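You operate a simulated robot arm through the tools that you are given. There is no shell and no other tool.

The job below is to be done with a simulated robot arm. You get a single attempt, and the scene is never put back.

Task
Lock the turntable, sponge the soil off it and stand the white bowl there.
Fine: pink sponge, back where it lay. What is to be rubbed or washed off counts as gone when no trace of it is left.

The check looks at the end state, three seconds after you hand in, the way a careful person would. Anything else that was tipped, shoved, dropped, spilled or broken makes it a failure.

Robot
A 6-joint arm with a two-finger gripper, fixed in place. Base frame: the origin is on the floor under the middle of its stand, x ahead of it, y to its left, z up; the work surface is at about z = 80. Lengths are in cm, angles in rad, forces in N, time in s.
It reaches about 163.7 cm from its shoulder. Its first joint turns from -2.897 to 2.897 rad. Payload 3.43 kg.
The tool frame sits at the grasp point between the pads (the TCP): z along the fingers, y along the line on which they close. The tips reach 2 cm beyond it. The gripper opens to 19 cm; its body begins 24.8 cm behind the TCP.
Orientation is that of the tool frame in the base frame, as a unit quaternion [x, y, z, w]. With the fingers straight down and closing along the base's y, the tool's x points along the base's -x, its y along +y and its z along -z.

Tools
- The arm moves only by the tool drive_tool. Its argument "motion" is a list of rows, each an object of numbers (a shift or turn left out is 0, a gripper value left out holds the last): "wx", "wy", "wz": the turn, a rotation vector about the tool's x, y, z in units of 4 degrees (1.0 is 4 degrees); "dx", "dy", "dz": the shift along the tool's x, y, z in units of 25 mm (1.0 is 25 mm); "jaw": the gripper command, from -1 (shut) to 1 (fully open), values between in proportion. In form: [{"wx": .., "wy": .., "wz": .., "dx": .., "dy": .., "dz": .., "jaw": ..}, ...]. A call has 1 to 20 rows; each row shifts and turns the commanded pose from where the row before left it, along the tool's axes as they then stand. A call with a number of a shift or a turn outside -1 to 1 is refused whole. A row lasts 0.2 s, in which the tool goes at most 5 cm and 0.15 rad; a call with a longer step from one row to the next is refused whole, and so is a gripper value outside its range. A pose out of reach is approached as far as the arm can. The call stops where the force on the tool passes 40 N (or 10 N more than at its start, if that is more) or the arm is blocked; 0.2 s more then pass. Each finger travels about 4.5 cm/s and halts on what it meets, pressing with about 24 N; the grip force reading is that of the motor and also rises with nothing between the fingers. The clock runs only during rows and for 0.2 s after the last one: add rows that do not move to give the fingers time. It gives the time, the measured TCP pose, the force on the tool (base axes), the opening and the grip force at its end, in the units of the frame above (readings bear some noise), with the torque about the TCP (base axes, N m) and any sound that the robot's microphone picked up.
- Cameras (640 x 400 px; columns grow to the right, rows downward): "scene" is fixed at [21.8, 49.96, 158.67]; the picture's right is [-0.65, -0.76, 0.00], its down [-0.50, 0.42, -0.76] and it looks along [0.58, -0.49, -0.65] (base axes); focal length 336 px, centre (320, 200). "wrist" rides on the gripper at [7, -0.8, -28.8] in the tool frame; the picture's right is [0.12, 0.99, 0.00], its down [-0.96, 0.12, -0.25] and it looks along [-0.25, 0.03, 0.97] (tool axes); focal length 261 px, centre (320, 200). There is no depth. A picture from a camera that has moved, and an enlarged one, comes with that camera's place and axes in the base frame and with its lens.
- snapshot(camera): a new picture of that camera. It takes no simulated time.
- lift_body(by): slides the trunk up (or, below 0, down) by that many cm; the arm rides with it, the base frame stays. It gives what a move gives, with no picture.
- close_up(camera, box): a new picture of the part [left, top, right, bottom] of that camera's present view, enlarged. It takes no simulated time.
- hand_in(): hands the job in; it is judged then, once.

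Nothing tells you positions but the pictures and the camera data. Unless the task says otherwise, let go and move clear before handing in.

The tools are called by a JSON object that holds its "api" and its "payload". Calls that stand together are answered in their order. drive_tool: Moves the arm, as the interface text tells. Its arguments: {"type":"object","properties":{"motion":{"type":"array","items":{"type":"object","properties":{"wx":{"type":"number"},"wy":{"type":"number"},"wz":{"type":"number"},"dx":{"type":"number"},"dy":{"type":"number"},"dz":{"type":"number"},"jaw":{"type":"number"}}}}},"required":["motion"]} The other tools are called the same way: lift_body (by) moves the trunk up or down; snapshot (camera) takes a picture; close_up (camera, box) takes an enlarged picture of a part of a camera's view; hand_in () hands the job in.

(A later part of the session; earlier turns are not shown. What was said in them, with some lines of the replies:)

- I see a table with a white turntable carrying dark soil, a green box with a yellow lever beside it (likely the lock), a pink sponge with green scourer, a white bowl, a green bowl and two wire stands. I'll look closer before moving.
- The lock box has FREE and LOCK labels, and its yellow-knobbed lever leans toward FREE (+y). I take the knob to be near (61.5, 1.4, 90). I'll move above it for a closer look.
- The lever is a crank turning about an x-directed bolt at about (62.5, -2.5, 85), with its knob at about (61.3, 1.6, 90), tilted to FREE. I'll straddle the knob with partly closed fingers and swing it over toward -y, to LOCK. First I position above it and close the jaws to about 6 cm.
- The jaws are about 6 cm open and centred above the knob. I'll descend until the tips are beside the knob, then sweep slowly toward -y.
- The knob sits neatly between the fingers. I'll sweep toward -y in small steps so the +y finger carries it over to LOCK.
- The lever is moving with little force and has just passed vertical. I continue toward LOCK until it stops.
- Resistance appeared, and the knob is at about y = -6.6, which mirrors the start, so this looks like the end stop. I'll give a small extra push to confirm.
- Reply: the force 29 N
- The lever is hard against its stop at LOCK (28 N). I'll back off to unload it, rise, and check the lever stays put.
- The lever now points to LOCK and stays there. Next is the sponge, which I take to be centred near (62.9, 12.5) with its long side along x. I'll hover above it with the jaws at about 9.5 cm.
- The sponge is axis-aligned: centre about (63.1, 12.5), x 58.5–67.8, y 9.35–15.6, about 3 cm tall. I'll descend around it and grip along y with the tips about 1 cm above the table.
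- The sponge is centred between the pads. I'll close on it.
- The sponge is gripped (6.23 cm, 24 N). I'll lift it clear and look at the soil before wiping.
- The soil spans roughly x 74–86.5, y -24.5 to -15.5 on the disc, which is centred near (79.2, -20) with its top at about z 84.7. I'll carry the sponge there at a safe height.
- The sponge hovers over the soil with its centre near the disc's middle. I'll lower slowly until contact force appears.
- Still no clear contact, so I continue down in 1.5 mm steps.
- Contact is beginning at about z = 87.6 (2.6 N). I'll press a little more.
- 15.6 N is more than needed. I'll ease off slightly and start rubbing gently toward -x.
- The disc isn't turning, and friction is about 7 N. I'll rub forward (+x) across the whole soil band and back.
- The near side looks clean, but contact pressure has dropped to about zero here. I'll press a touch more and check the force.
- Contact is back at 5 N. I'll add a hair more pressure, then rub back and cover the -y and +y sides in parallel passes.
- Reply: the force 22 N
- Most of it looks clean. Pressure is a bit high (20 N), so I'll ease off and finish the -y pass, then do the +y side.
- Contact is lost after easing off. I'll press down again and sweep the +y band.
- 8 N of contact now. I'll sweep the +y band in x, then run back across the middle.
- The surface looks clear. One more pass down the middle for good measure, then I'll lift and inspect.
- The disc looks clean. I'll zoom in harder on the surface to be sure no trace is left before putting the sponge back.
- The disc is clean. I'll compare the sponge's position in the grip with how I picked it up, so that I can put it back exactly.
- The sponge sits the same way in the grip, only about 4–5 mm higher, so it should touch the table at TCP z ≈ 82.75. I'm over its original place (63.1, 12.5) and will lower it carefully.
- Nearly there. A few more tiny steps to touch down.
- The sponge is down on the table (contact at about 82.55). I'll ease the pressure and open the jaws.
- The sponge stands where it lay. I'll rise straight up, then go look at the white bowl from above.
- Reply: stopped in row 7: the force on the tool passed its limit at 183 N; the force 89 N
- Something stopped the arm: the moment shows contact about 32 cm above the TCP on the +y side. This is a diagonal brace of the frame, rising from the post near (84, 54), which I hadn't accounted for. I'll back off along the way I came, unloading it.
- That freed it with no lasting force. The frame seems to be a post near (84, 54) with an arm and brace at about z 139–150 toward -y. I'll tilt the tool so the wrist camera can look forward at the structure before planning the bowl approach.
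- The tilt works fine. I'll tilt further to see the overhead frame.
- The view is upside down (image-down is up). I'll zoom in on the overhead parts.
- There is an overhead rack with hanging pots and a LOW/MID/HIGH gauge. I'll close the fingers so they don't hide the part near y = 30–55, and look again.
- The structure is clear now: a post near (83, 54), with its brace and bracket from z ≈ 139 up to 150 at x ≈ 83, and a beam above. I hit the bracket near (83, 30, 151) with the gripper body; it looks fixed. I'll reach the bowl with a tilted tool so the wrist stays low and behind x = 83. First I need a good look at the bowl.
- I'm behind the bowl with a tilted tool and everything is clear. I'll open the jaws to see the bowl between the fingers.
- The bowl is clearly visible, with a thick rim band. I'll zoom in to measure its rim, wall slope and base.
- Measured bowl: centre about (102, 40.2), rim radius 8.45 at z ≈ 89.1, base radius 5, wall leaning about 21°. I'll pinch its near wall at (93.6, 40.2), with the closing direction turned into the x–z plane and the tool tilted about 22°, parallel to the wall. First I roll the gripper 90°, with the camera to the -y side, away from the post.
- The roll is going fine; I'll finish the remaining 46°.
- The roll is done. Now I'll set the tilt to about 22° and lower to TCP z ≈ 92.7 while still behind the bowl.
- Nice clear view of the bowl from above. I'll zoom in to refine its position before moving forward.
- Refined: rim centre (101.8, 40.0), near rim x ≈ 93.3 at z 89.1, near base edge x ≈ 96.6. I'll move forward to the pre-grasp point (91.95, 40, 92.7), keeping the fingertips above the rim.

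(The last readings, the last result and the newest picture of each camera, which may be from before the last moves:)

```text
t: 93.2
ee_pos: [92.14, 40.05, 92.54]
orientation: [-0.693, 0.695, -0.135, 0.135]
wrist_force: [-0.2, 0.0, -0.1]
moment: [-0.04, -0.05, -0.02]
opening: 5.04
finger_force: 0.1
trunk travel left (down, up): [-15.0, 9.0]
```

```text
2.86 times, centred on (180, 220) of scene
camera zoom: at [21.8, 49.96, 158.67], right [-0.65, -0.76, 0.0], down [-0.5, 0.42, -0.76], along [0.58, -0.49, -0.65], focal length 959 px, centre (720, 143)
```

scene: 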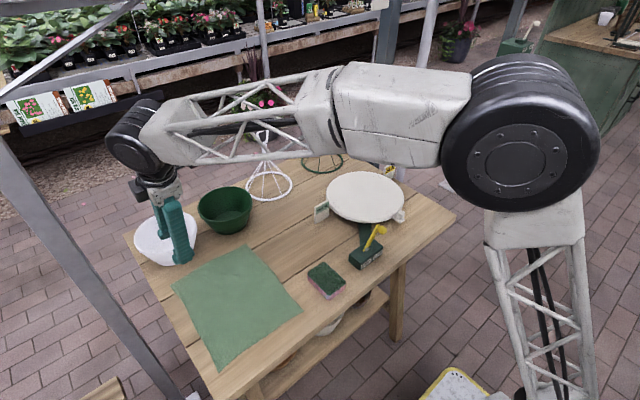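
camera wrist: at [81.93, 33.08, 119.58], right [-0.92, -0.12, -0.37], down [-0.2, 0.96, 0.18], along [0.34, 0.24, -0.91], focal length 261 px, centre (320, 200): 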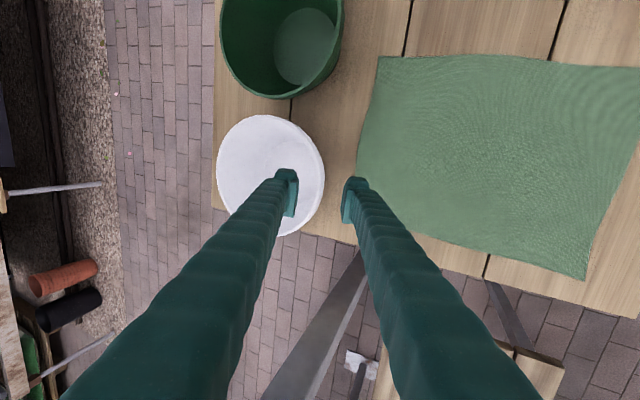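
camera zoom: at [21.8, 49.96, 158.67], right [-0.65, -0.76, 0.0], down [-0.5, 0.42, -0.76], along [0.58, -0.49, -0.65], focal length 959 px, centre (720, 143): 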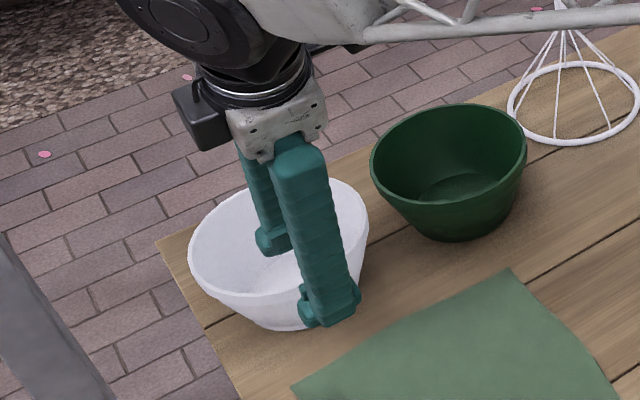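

The near rim lies neatly between the fingers (x ≈ 93.1). I'll advance 6.3 cm along the tool axis.

{"api": "drive_tool", "payload": {"motion": [{"dz": 0.4}, {"dz": 0.4}, {"dz": 0.4}, {"dz": 0.4}, {"dz": 0.4}, {"dz": 0.3}, {"dz": 0.2, "dy": 0.046}, {}]}}

{"api": "close_up", "payload": {"camera": "wrist", "box": [200, 100, 400, 250]}}

{"api": "close_up", "payload": {"camera": "scene", "box": [100, 150, 260, 290]}}

```text
t: 95.0
ee_pos: [94.18, 40.03, 86.71]
orientation: [0.694, -0.694, 0.136, -0.135]
wrist_force: [-0.2, 0.3, 0.0]
moment: [0.03, 0.0, 0.01]
opening: 5.06
finger_force: 0.0
trunk travel left (down, up): [-15.0, 9.0]
```

```text
2.67 times, centred on (300, 175) of wrist
camera zoom: at [84.06, 32.99, 113.78], right [-0.92, -0.12, -0.37], down [-0.2, 0.96, 0.18], along [0.34, 0.24, -0.91], focal length 695 px, centre (373, 267)
```

zoom: 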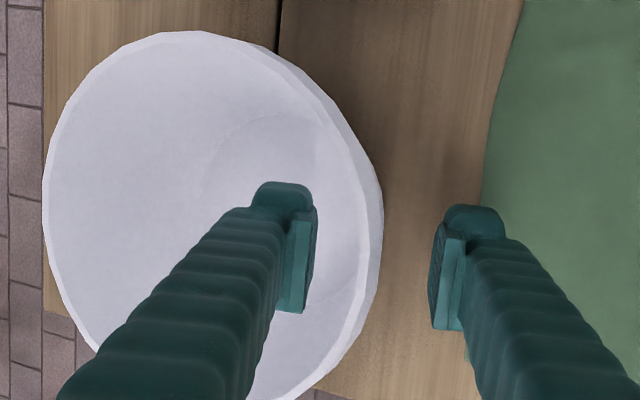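

```text
2.86 times, centred on (180, 220) of scene
camera zoom: at [21.8, 49.96, 158.67], right [-0.65, -0.76, 0.0], down [-0.5, 0.42, -0.76], along [0.58, -0.49, -0.65], focal length 959 px, centre (720, 143)
```

zoom: 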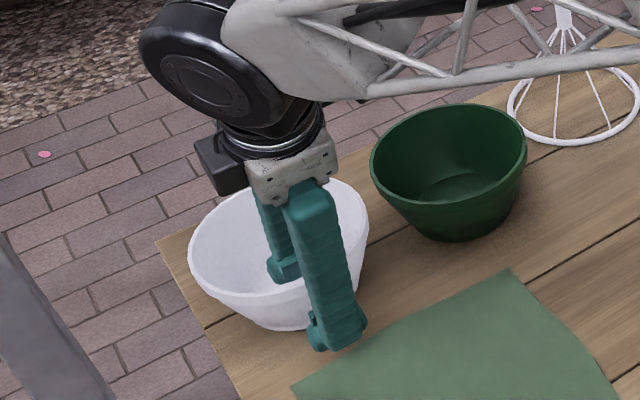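

The pads are centred on the wall about 2.5 cm below the rim. I'll close the grip.

{"api": "drive_tool", "payload": {"motion": [{"jaw": -0.6}, {}, {"jaw": -1}, {}, {}, {}, {}]}}

{"api": "close_up", "payload": {"camera": "wrist", "box": [200, 100, 400, 250]}}

{"api": "close_up", "payload": {"camera": "scene", "box": [100, 150, 260, 290]}}

```text
t: 96.5
ee_pos: [94.15, 40.13, 86.78]
orientation: [0.694, -0.694, 0.136, -0.135]
wrist_force: [0.0, -0.3, 0.5]
moment: [0.03, 0.09, 0.0]
opening: 0.66
finger_force: 23.9
trunk travel left (down, up): [-15.0, 9.0]
```

```text
2.67 times, centred on (300, 175) of wrist
camera zoom: at [84.07, 33.0, 113.78], right [-0.92, -0.12, -0.37], down [-0.2, 0.96, 0.18], along [0.34, 0.24, -0.91], focal length 695 px, centre (373, 267)
```

zoom: 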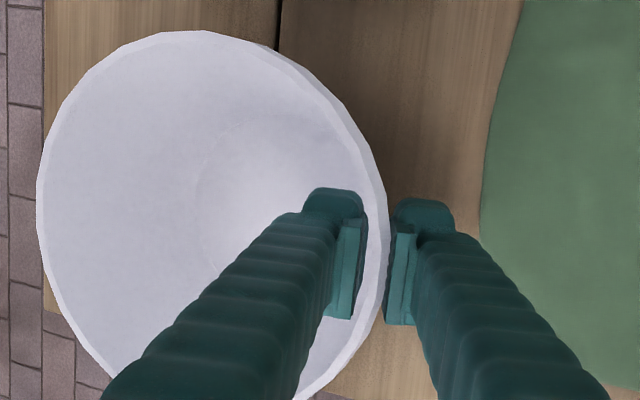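

```text
2.86 times, centred on (180, 220) of scene
camera zoom: at [21.8, 49.96, 158.67], right [-0.65, -0.76, 0.0], down [-0.5, 0.42, -0.76], along [0.58, -0.49, -0.65], focal length 959 px, centre (720, 143)
```

zoom: 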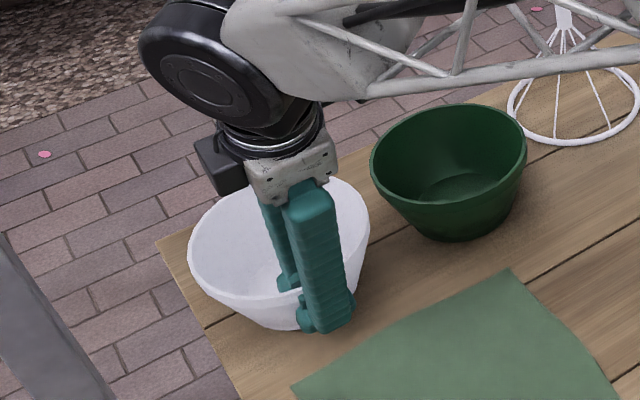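

Gripped on the wall (0.66 cm). I'll lift a little, straight up, and check how it hangs.

{"api": "drive_tool", "payload": {"motion": [{"dy": -0.04, "dz": -0.1}, {"dy": -0.04, "dz": -0.1}, {"dy": -0.076, "dz": -0.185}, {"dy": -0.076, "dz": -0.185}, {"dy": -0.076, "dz": -0.185}, {}]}}

{"api": "close_up", "payload": {"camera": "scene", "box": [100, 150, 260, 290]}}

{"api": "close_up", "payload": {"camera": "wrist", "box": [200, 100, 400, 250]}}

```text
t: 98.0
ee_pos: [94.2, 40.01, 88.84]
orientation: [0.694, -0.694, 0.136, -0.135]
wrist_force: [0.3, 0.2, -1.7]
moment: [0.01, 0.11, 0.01]
opening: 0.66
finger_force: 23.7
trunk travel left (down, up): [-15.0, 9.0]
```

```text
2.86 times, centred on (180, 220) of scene
camera zoom: at [21.8, 49.96, 158.67], right [-0.65, -0.76, 0.0], down [-0.5, 0.42, -0.76], along [0.58, -0.49, -0.65], focal length 959 px, centre (720, 143)
```

zoom: 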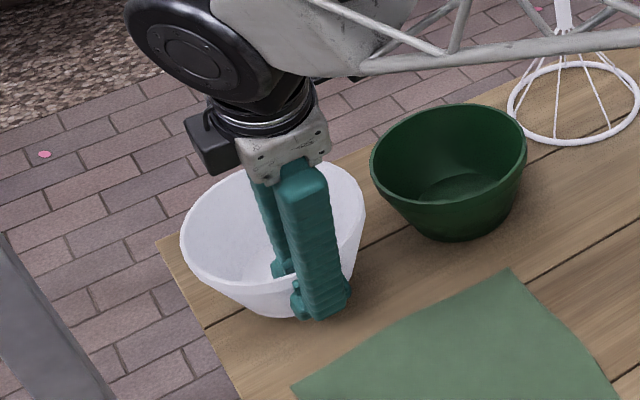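

```text
2.67 times, centred on (300, 175) of wrist
camera zoom: at [84.08, 32.98, 115.79], right [-0.92, -0.12, -0.37], down [-0.2, 0.96, 0.18], along [0.34, 0.24, -0.91], focal length 695 px, centre (373, 267)
```

zoom: 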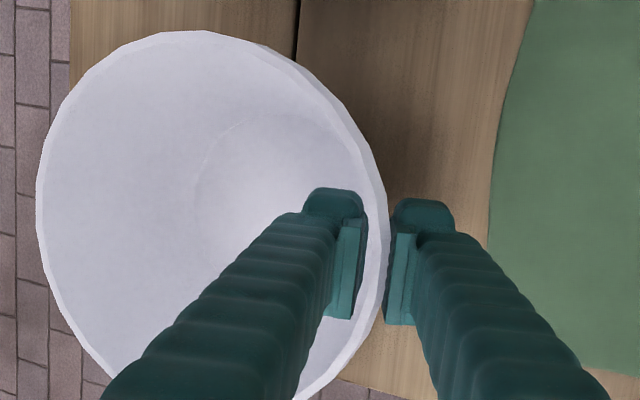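

It's held firmly and level (about 1.7 N). To stay under the brace, I'll raise only 3 cm, retract toward -x, then lift further.

{"api": "drive_tool", "payload": {"motion": [{"dy": -0.113, "dz": -0.278}, {"dy": -0.113, "dz": -0.278}, {"dy": -0.113, "dz": -0.278}, {"dy": -0.113, "dz": -0.278}, {"dy": 0.25, "dz": -0.1}, {"dy": 0.5, "dz": -0.204}, {"dy": 0.574, "dz": -0.234}, {"dy": 0.574, "dz": -0.234}, {"dy": 0.574, "dz": -0.234}, {"dy": 0.574, "dz": -0.234}, {"dy": 0.574, "dz": -0.234}, {"dy": 0.574, "dz": -0.234}, {"dy": 0.574, "dz": -0.234}, {"dy": 0.574, "dz": -0.234}, {"dy": 0.5, "dz": -0.204}, {"dy": 0.25, "dz": -0.1}, {}]}}

{"api": "snapshot", "payload": {"camera": "scene"}}

{"api": "snapshot", "payload": {"camera": "wrist"}}

```text
t: 101.5
ee_pos: [77.81, 40.05, 91.91]
orientation: [0.694, -0.694, 0.135, -0.135]
wrist_force: [-0.7, -0.7, -1.6]
moment: [-0.01, 0.1, 0.02]
opening: 0.64
finger_force: 24.1
trunk travel left (down, up): [-15.0, 9.0]
```

```text
taken
```

scene: 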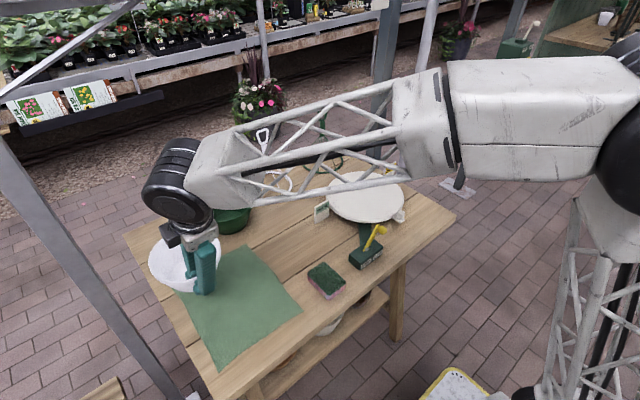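

```text
taken
camera wrist: at [67.61, 32.99, 118.92], right [-0.92, -0.12, -0.37], down [-0.2, 0.96, 0.18], along [0.34, 0.24, -0.91], focal length 261 px, centre (320, 200)
```

wrist: 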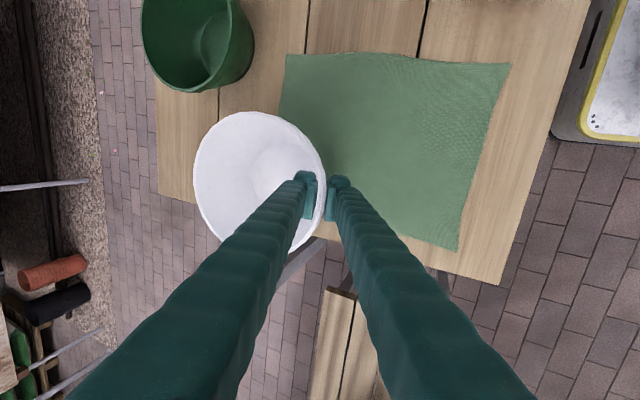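

The bowl is stable. I'll lift to TCP z ≈ 99 while shifting to x ≈ 71.8, so it passes clear of the green bowl and the SHADE card.

{"api": "drive_tool", "payload": {"motion": [{"dy": 0.1, "dz": -0.3}, {"dy": 0.192, "dz": -0.588}, {"dy": 0.192, "dz": -0.588}, {"dy": 0.192, "dz": -0.588}, {"dy": 0.192, "dz": -0.588}, {"dy": 0.192, "dz": -0.588}, {"dy": 0.1, "dz": -0.3}, {}]}}

{"api": "drive_tool", "payload": {"motion": [{"dx": 0.4}, {"dx": 0.7}, {"dx": 0.9}, {"dx": 0.9}, {"dx": 0.9}, {"dx": 0.9}, {"dx": 0.9}, {"dx": 0.9}, {"dx": 0.9}, {"dx": 0.9}, {"dx": 0.9}, {"dx": 0.7}, {"dx": 0.4}, {}]}}

{"api": "snapshot", "payload": {"camera": "scene"}}

{"api": "snapshot", "payload": {"camera": "wrist"}}

```text
t: 103.3
ee_pos: [71.69, 39.99, 98.89]
orientation: [0.694, -0.694, 0.136, -0.135]
wrist_force: [0.1, -0.6, -1.5]
moment: [0.0, 0.11, 0.0]
opening: 0.65
finger_force: 23.8
trunk travel left (down, up): [-15.0, 9.0]
```

```text
t: 106.3
ee_pos: [71.84, 14.36, 98.94]
orientation: [-0.693, 0.695, -0.136, 0.135]
wrist_force: [0.1, -0.2, -0.7]
moment: [0.0, 0.1, 0.02]
opening: 0.67
finger_force: 24.2
trunk travel left (down, up): [-15.0, 9.0]
```

```text
taken
```

scene: 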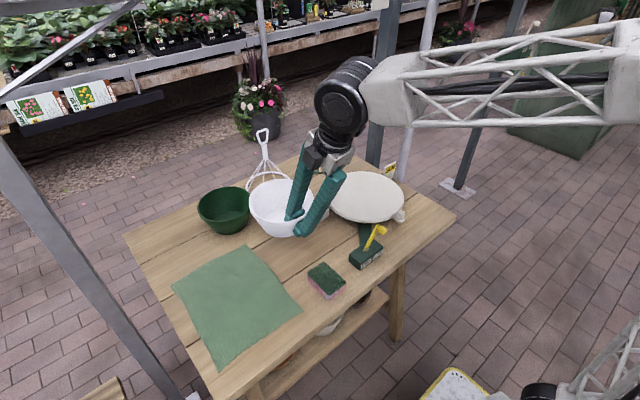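

```text
taken
camera wrist: at [61.71, 7.33, 126.01], right [-0.92, -0.12, -0.37], down [-0.2, 0.96, 0.18], along [0.34, 0.24, -0.91], focal length 261 px, centre (320, 200)
```

wrist: 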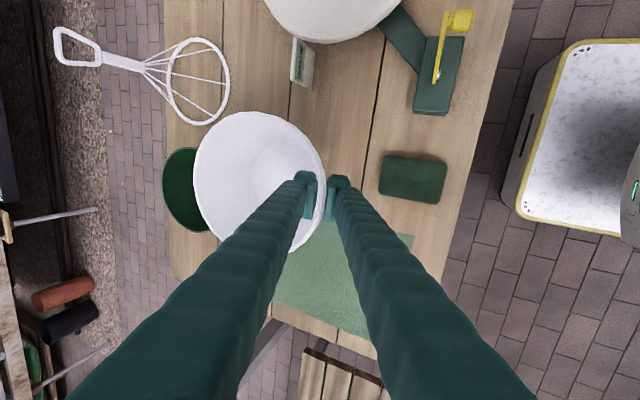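

All clear so far. I continue toward y ≈ -20 over the disc at the same height.

{"api": "drive_tool", "payload": {"motion": [{"dx": 0.4}, {"dx": 0.7}, {"dx": 0.9}, {"dx": 0.9}, {"dx": 0.9}, {"dx": 0.9}, {"dx": 0.9}, {"dx": 0.9}, {"dx": 0.9}, {"dx": 0.9}, {"dx": 0.9}, {"dx": 0.9}, {"dx": 0.9}, {"dx": 0.9}, {"dx": 0.9}, {"dx": 0.6}, {"dx": 0.36}, {}]}}

{"api": "snapshot", "payload": {"camera": "scene"}}

{"api": "snapshot", "payload": {"camera": "wrist"}}

```text
t: 110.2
ee_pos: [71.71, -20.28, 99.21]
orientation: [0.695, -0.694, 0.136, -0.134]
wrist_force: [0.6, -0.6, -0.8]
moment: [0.03, 0.11, 0.0]
opening: 0.65
finger_force: 23.4
trunk travel left (down, up): [-15.0, 9.0]
```

```text
taken
```

scene: 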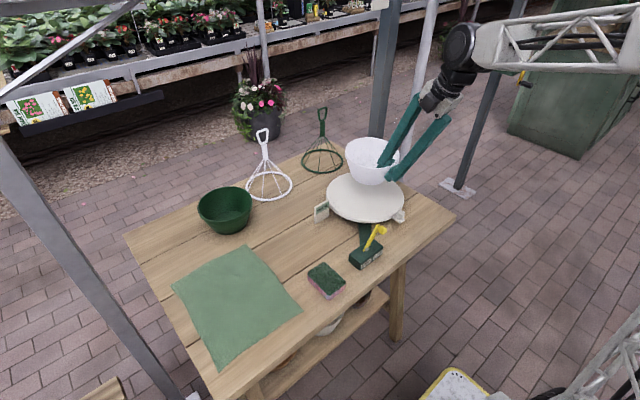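

```text
taken
camera wrist: at [61.57, -27.3, 126.18], right [-0.92, -0.12, -0.37], down [-0.2, 0.96, 0.18], along [0.34, 0.24, -0.91], focal length 261 px, centre (320, 200)
```

wrist: 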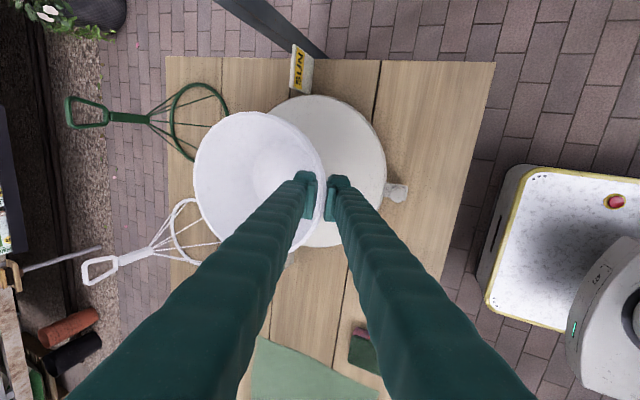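

The bowl is over the disc's centre (about 79.2, -20.3). I'll lower it straight down to just above the surface.

{"api": "drive_tool", "payload": {"motion": [{"dy": 0.136, "dz": 0.334}, {"dy": 0.136, "dz": 0.334}, {"dy": 0.136, "dz": 0.334}, {"dy": 0.136, "dz": 0.334}, {"dy": 0.136, "dz": 0.334}, {"dy": 0.136, "dz": 0.334}, {"dy": 0.136, "dz": 0.334}, {"dy": 0.1, "dz": 0.245}, {}]}}

{"api": "close_up", "payload": {"camera": "scene", "box": [300, 120, 430, 240]}}

{"api": "close_up", "payload": {"camera": "wrist", "box": [160, 60, 420, 270]}}

```text
t: 112.2
ee_pos: [71.87, -20.09, 92.15]
orientation: [0.695, -0.693, 0.136, -0.134]
wrist_force: [0.2, 1.2, -1.8]
moment: [0.03, 0.1, 0.01]
opening: 0.66
finger_force: 23.7
trunk travel left (down, up): [-15.0, 9.0]
```

```text
3.33 times, centred on (365, 180) of scene
camera zoom: at [21.8, 49.96, 158.67], right [-0.65, -0.76, 0.0], down [-0.5, 0.42, -0.76], along [0.58, -0.49, -0.65], focal length 1119 px, centre (170, 267)
```

zoom: 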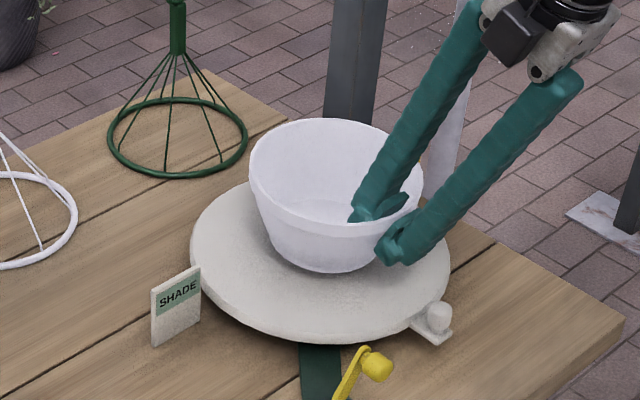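

```text
1.90 times, centred on (290, 165) of wrist
camera zoom: at [61.62, -27.18, 119.15], right [-0.92, -0.12, -0.37], down [-0.2, 0.96, 0.18], along [0.34, 0.24, -0.91], focal length 496 px, centre (377, 267)
```

zoom: 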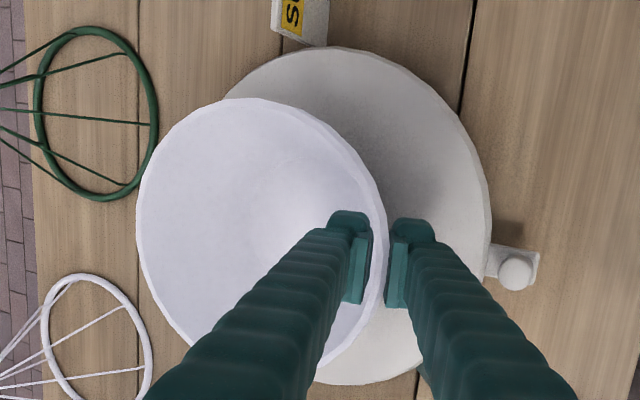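

Hovering about 1 cm above the disc. I'll lower in small steps until contact.

{"api": "drive_tool", "payload": {"motion": [{"dy": 0.03, "dz": 0.074}, {"dy": 0.03, "dz": 0.074}, {}]}}

{"api": "drive_tool", "payload": {"motion": [{"dy": 0.023, "dz": 0.056}, {}]}}

{"api": "drive_tool", "payload": {"motion": [{"dy": 0.019, "dz": 0.046}, {}]}}

```text
t: 113.0
ee_pos: [71.78, -20.09, 91.69]
orientation: [-0.694, 0.694, -0.136, 0.135]
wrist_force: [1.0, -0.6, -0.6]
moment: [-0.04, 0.1, 0.0]
opening: 0.64
finger_force: 24.2
trunk travel left (down, up): [-15.0, 9.0]
```

```text
t: 113.5
ee_pos: [71.73, -20.09, 91.62]
orientation: [0.694, -0.694, 0.136, -0.135]
wrist_force: [-0.1, 0.7, -1.4]
moment: [0.02, 0.12, 0.03]
opening: 0.64
finger_force: 24.3
trunk travel left (down, up): [-15.0, 9.0]
```

```text
t: 114.2
ee_pos: [71.78, -20.04, 91.48]
orientation: [0.694, -0.694, 0.137, -0.135]
wrist_force: [-0.1, 0.4, -1.9]
moment: [-0.01, 0.14, -0.03]
opening: 0.66
finger_force: 23.7
trunk travel left (down, up): [-15.0, 9.0]
```

{"api": "drive_tool", "payload": {"motion": [{"dy": 0.019, "dz": 0.046}, {}]}}

{"api": "drive_tool", "payload": {"motion": [{"dy": 0.019, "dz": 0.046}, {}]}}

```text
t: 114.8
ee_pos: [71.8, -20.11, 91.26]
orientation: [0.694, -0.694, 0.137, -0.134]
wrist_force: [1.1, 0.1, -0.5]
moment: [0.01, 0.1, -0.02]
opening: 0.66
finger_force: 24.1
trunk travel left (down, up): [-15.0, 9.0]
```

```text
t: 115.3
ee_pos: [71.58, -20.03, 91.25]
orientation: [-0.694, 0.694, -0.136, 0.136]
wrist_force: [-0.8, 0.2, 5.1]
moment: [-0.03, 0.01, 0.0]
opening: 0.65
finger_force: 23.7
trunk travel left (down, up): [-15.0, 9.0]
```

Contact (force rose to +5 N). I'll check that it stands flat, then open the jaws gently.

{"api": "close_up", "payload": {"camera": "scene", "box": [310, 130, 420, 230]}}

{"api": "drive_tool", "payload": {"motion": [{"dy": -0.008, "dz": -0.018}, {"jaw": -0.8}, {}, {"jaw": -0.47}, {}, {}, {}]}}

{"api": "close_up", "payload": {"camera": "scene", "box": [310, 130, 420, 230]}}

{"api": "close_up", "payload": {"camera": "wrist", "box": [160, 60, 420, 270]}}

```text
4.00 times, centred on (365, 180) of scene
camera zoom: at [21.8, 49.96, 158.67], right [-0.65, -0.76, 0.0], down [-0.5, 0.42, -0.76], along [0.58, -0.49, -0.65], focal length 1343 px, centre (140, 280)
```

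zoom: 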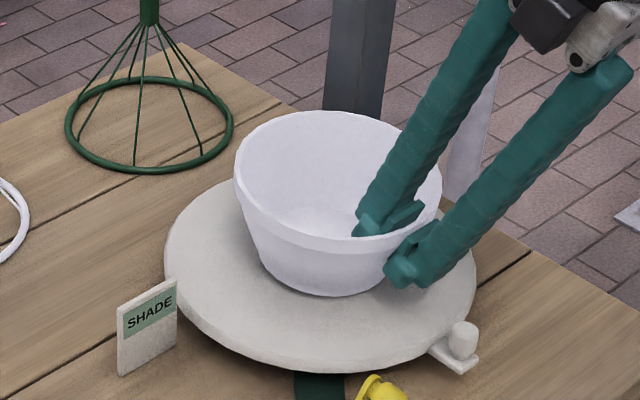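

```text
t: 117.0
ee_pos: [71.68, -20.05, 91.23]
orientation: [-0.694, 0.694, -0.136, 0.135]
wrist_force: [0.8, -0.4, 0.2]
moment: [0.03, -0.01, -0.01]
opening: 5.02
finger_force: 0.2
trunk travel left (down, up): [-15.0, 9.0]
```

```text
4.00 times, centred on (365, 180) of scene
camera zoom: at [21.8, 49.96, 158.67], right [-0.65, -0.76, 0.0], down [-0.5, 0.42, -0.76], along [0.58, -0.49, -0.65], focal length 1343 px, centre (140, 280)
```

zoom: 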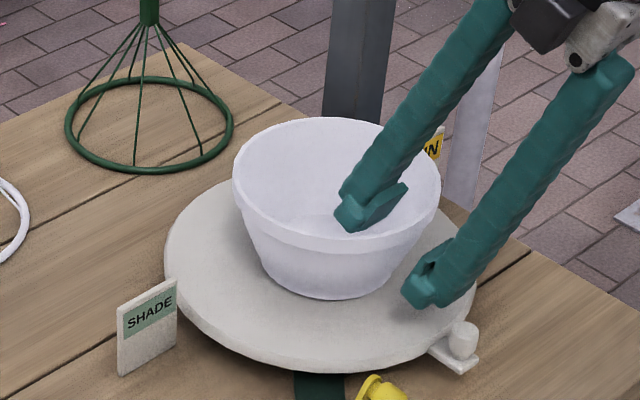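

```text
1.90 times, centred on (290, 165) of wrist
camera zoom: at [61.58, -27.05, 118.25], right [-0.92, -0.12, -0.37], down [-0.2, 0.96, 0.18], along [0.34, 0.24, -0.91], focal length 496 px, centre (377, 267)
```

zoom: 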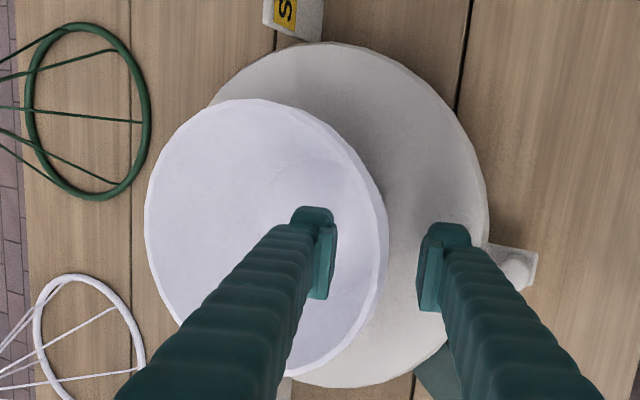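

The bowl stands flat and the fingers are free on both sides of the wall. I'll withdraw along the tool axis.

{"api": "drive_tool", "payload": {"motion": [{"dz": -0.3}, {"dz": -0.5}, {"dz": -0.7}, {"dz": -0.8}, {"dz": -0.8}, {"dz": -0.8}, {"dz": -0.8}, {"dz": -0.8}, {}]}}

{"api": "snapshot", "payload": {"camera": "scene"}}

{"api": "snapshot", "payload": {"camera": "wrist"}}

```text
t: 119.0
ee_pos: [66.44, -20.11, 103.91]
orientation: [-0.694, 0.694, -0.136, 0.134]
wrist_force: [0.0, -0.6, 0.3]
moment: [0.0, -0.01, 0.0]
opening: 5.03
finger_force: 0.1
trunk travel left (down, up): [-15.0, 9.0]
```

```text
taken
```

scene: 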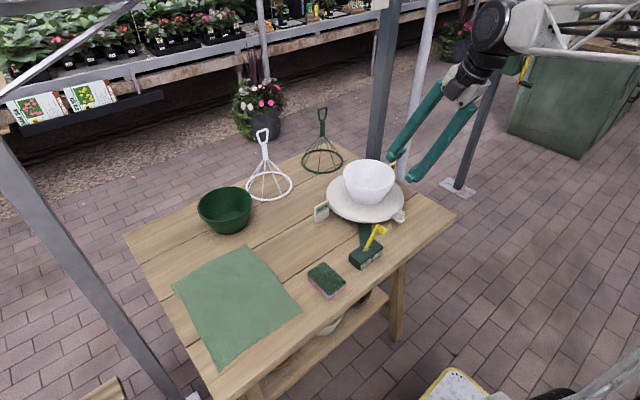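

```text
taken
camera wrist: at [56.48, -27.09, 130.91], right [-0.92, -0.12, -0.37], down [-0.2, 0.96, 0.18], along [0.34, 0.24, -0.91], focal length 261 px, centre (320, 200)
```

wrist: 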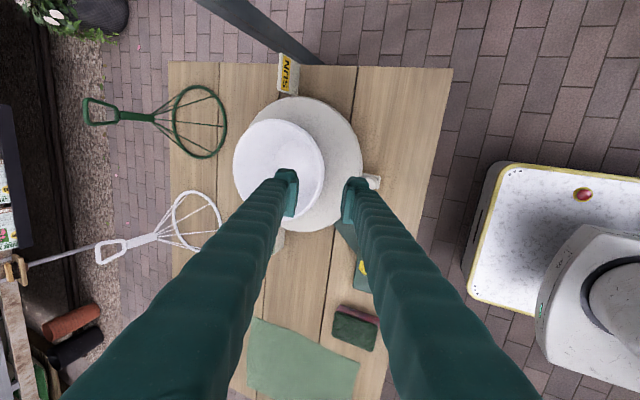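

Released and clear. I'll verify the sponge, lock, disc and bowl in close-up against the start pictures.

{"api": "close_up", "payload": {"camera": "scene", "box": [295, 245, 365, 315]}}

{"api": "close_up", "payload": {"camera": "scene", "box": [290, 150, 450, 310]}}

{"api": "close_up", "payload": {"camera": "scene", "box": [310, 140, 420, 240]}}

{"api": "close_up", "payload": {"camera": "scene", "box": [0, 0, 260, 160]}}

```text
5.71 times, centred on (330, 280) of scene
camera zoom: at [21.8, 49.96, 158.67], right [-0.65, -0.76, 0.0], down [-0.5, 0.42, -0.76], along [0.58, -0.49, -0.65], focal length 1919 px, centre (263, -257)
```

zoom: 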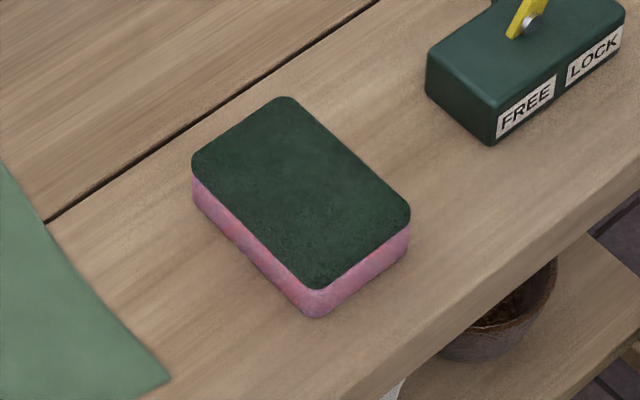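

```text
2.50 times, centred on (370, 230) of scene
camera zoom: at [21.8, 49.96, 158.67], right [-0.65, -0.76, 0.0], down [-0.5, 0.42, -0.76], along [0.58, -0.49, -0.65], focal length 839 px, centre (195, 125)
```

zoom: 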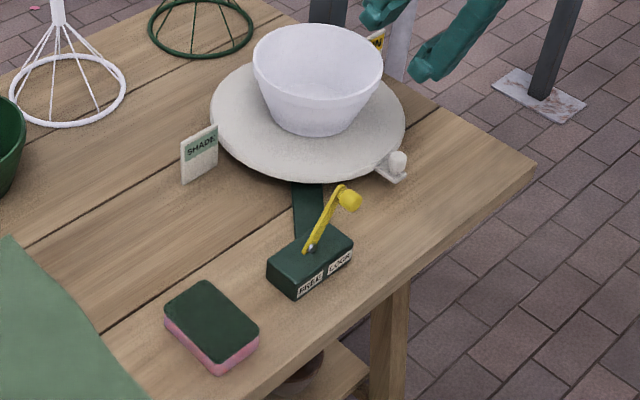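

```text
4.00 times, centred on (365, 190) of scene
camera zoom: at [21.8, 49.96, 158.67], right [-0.65, -0.76, 0.0], down [-0.5, 0.42, -0.76], along [0.58, -0.49, -0.65], focal length 1343 px, centre (140, 240)
```

zoom: 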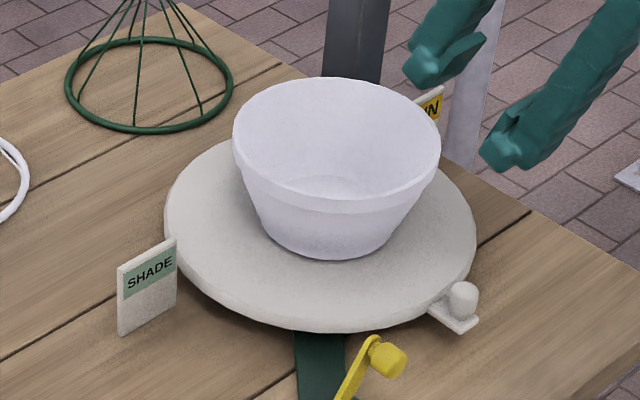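

```text
2.46 times, centred on (130, 80) of scene
camera zoom: at [21.8, 49.96, 158.67], right [-0.65, -0.76, 0.0], down [-0.5, 0.42, -0.76], along [0.58, -0.49, -0.65], focal length 826 px, centre (788, 495)
```

zoom: 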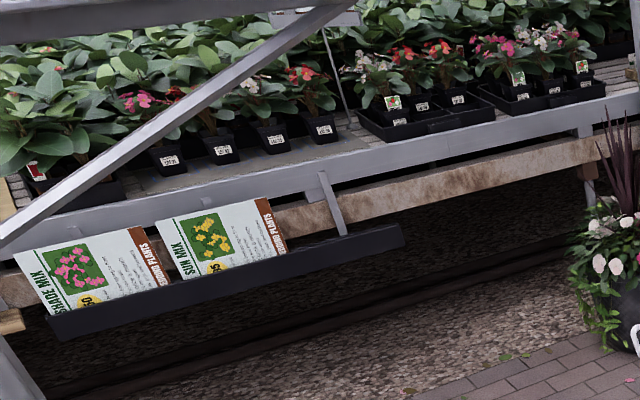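

Everything matches. The lever is on LOCK, the disc is spotless, the bowl stands upright in its middle, and the sponge is back on its spot the same way up. Nothing else has visibly moved, and the frame looks unchanged. I'll back off a little further and recheck before handing in.

{"api": "drive_tool", "payload": {"motion": [{"dz": -0.6}, {"dz": -0.8}, {"dz": -0.8}, {"dz": -0.6}, {}, {}, {}]}}

{"api": "snapshot", "payload": {"camera": "scene"}}

```text
t: 120.5
ee_pos: [63.81, -20.01, 110.39]
orientation: [-0.694, 0.694, -0.137, 0.135]
wrist_force: [0.4, -0.3, 0.2]
moment: [-0.01, -0.02, -0.01]
opening: 5.01
finger_force: 0.1
trunk travel left (down, up): [-15.0, 9.0]
```

```text
taken
```

scene: 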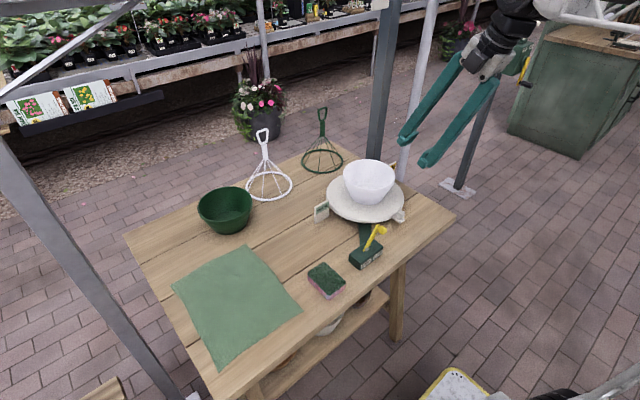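

The scene is settled: turntable locked and clean, white bowl standing on it, sponge back in its place, and the arm clear with open jaws. I'm handing in.

{"api": "hand_in", "payload": {}}

```text
The job is handed in.
```

I locked the turntable, wiped it clean and stood the white bowl upright in the middle of it. I've handed the job in and haven't seen the check's result.

- **Lock:** the lever is pushed against its stop at LOCK and stayed there.
- **Soil:** I rubbed the disc in overlapping passes, and close-ups before I placed the bowl showed no trace left. The disc's peg shifted a millimetre or two during the rubbing, probably play in the lock.
- **Bowl:** it was level and steady after I let go.
- **Sponge:** it is back within about a millimetre of where it lay, the same way up.

**One mishap:** on the way to the bowl, the gripper body hit a bracket of the overhead frame at up to 183 N, and I backed off. In the scene camera's view the frame looked the same as before. The bracket itself and the hanging pots above it are out of that camera's view. I only saw them in a wrist view just after the bump, where nothing looked out of place, but I had no earlier picture to compare.

Nothing else on the table appears to have moved.
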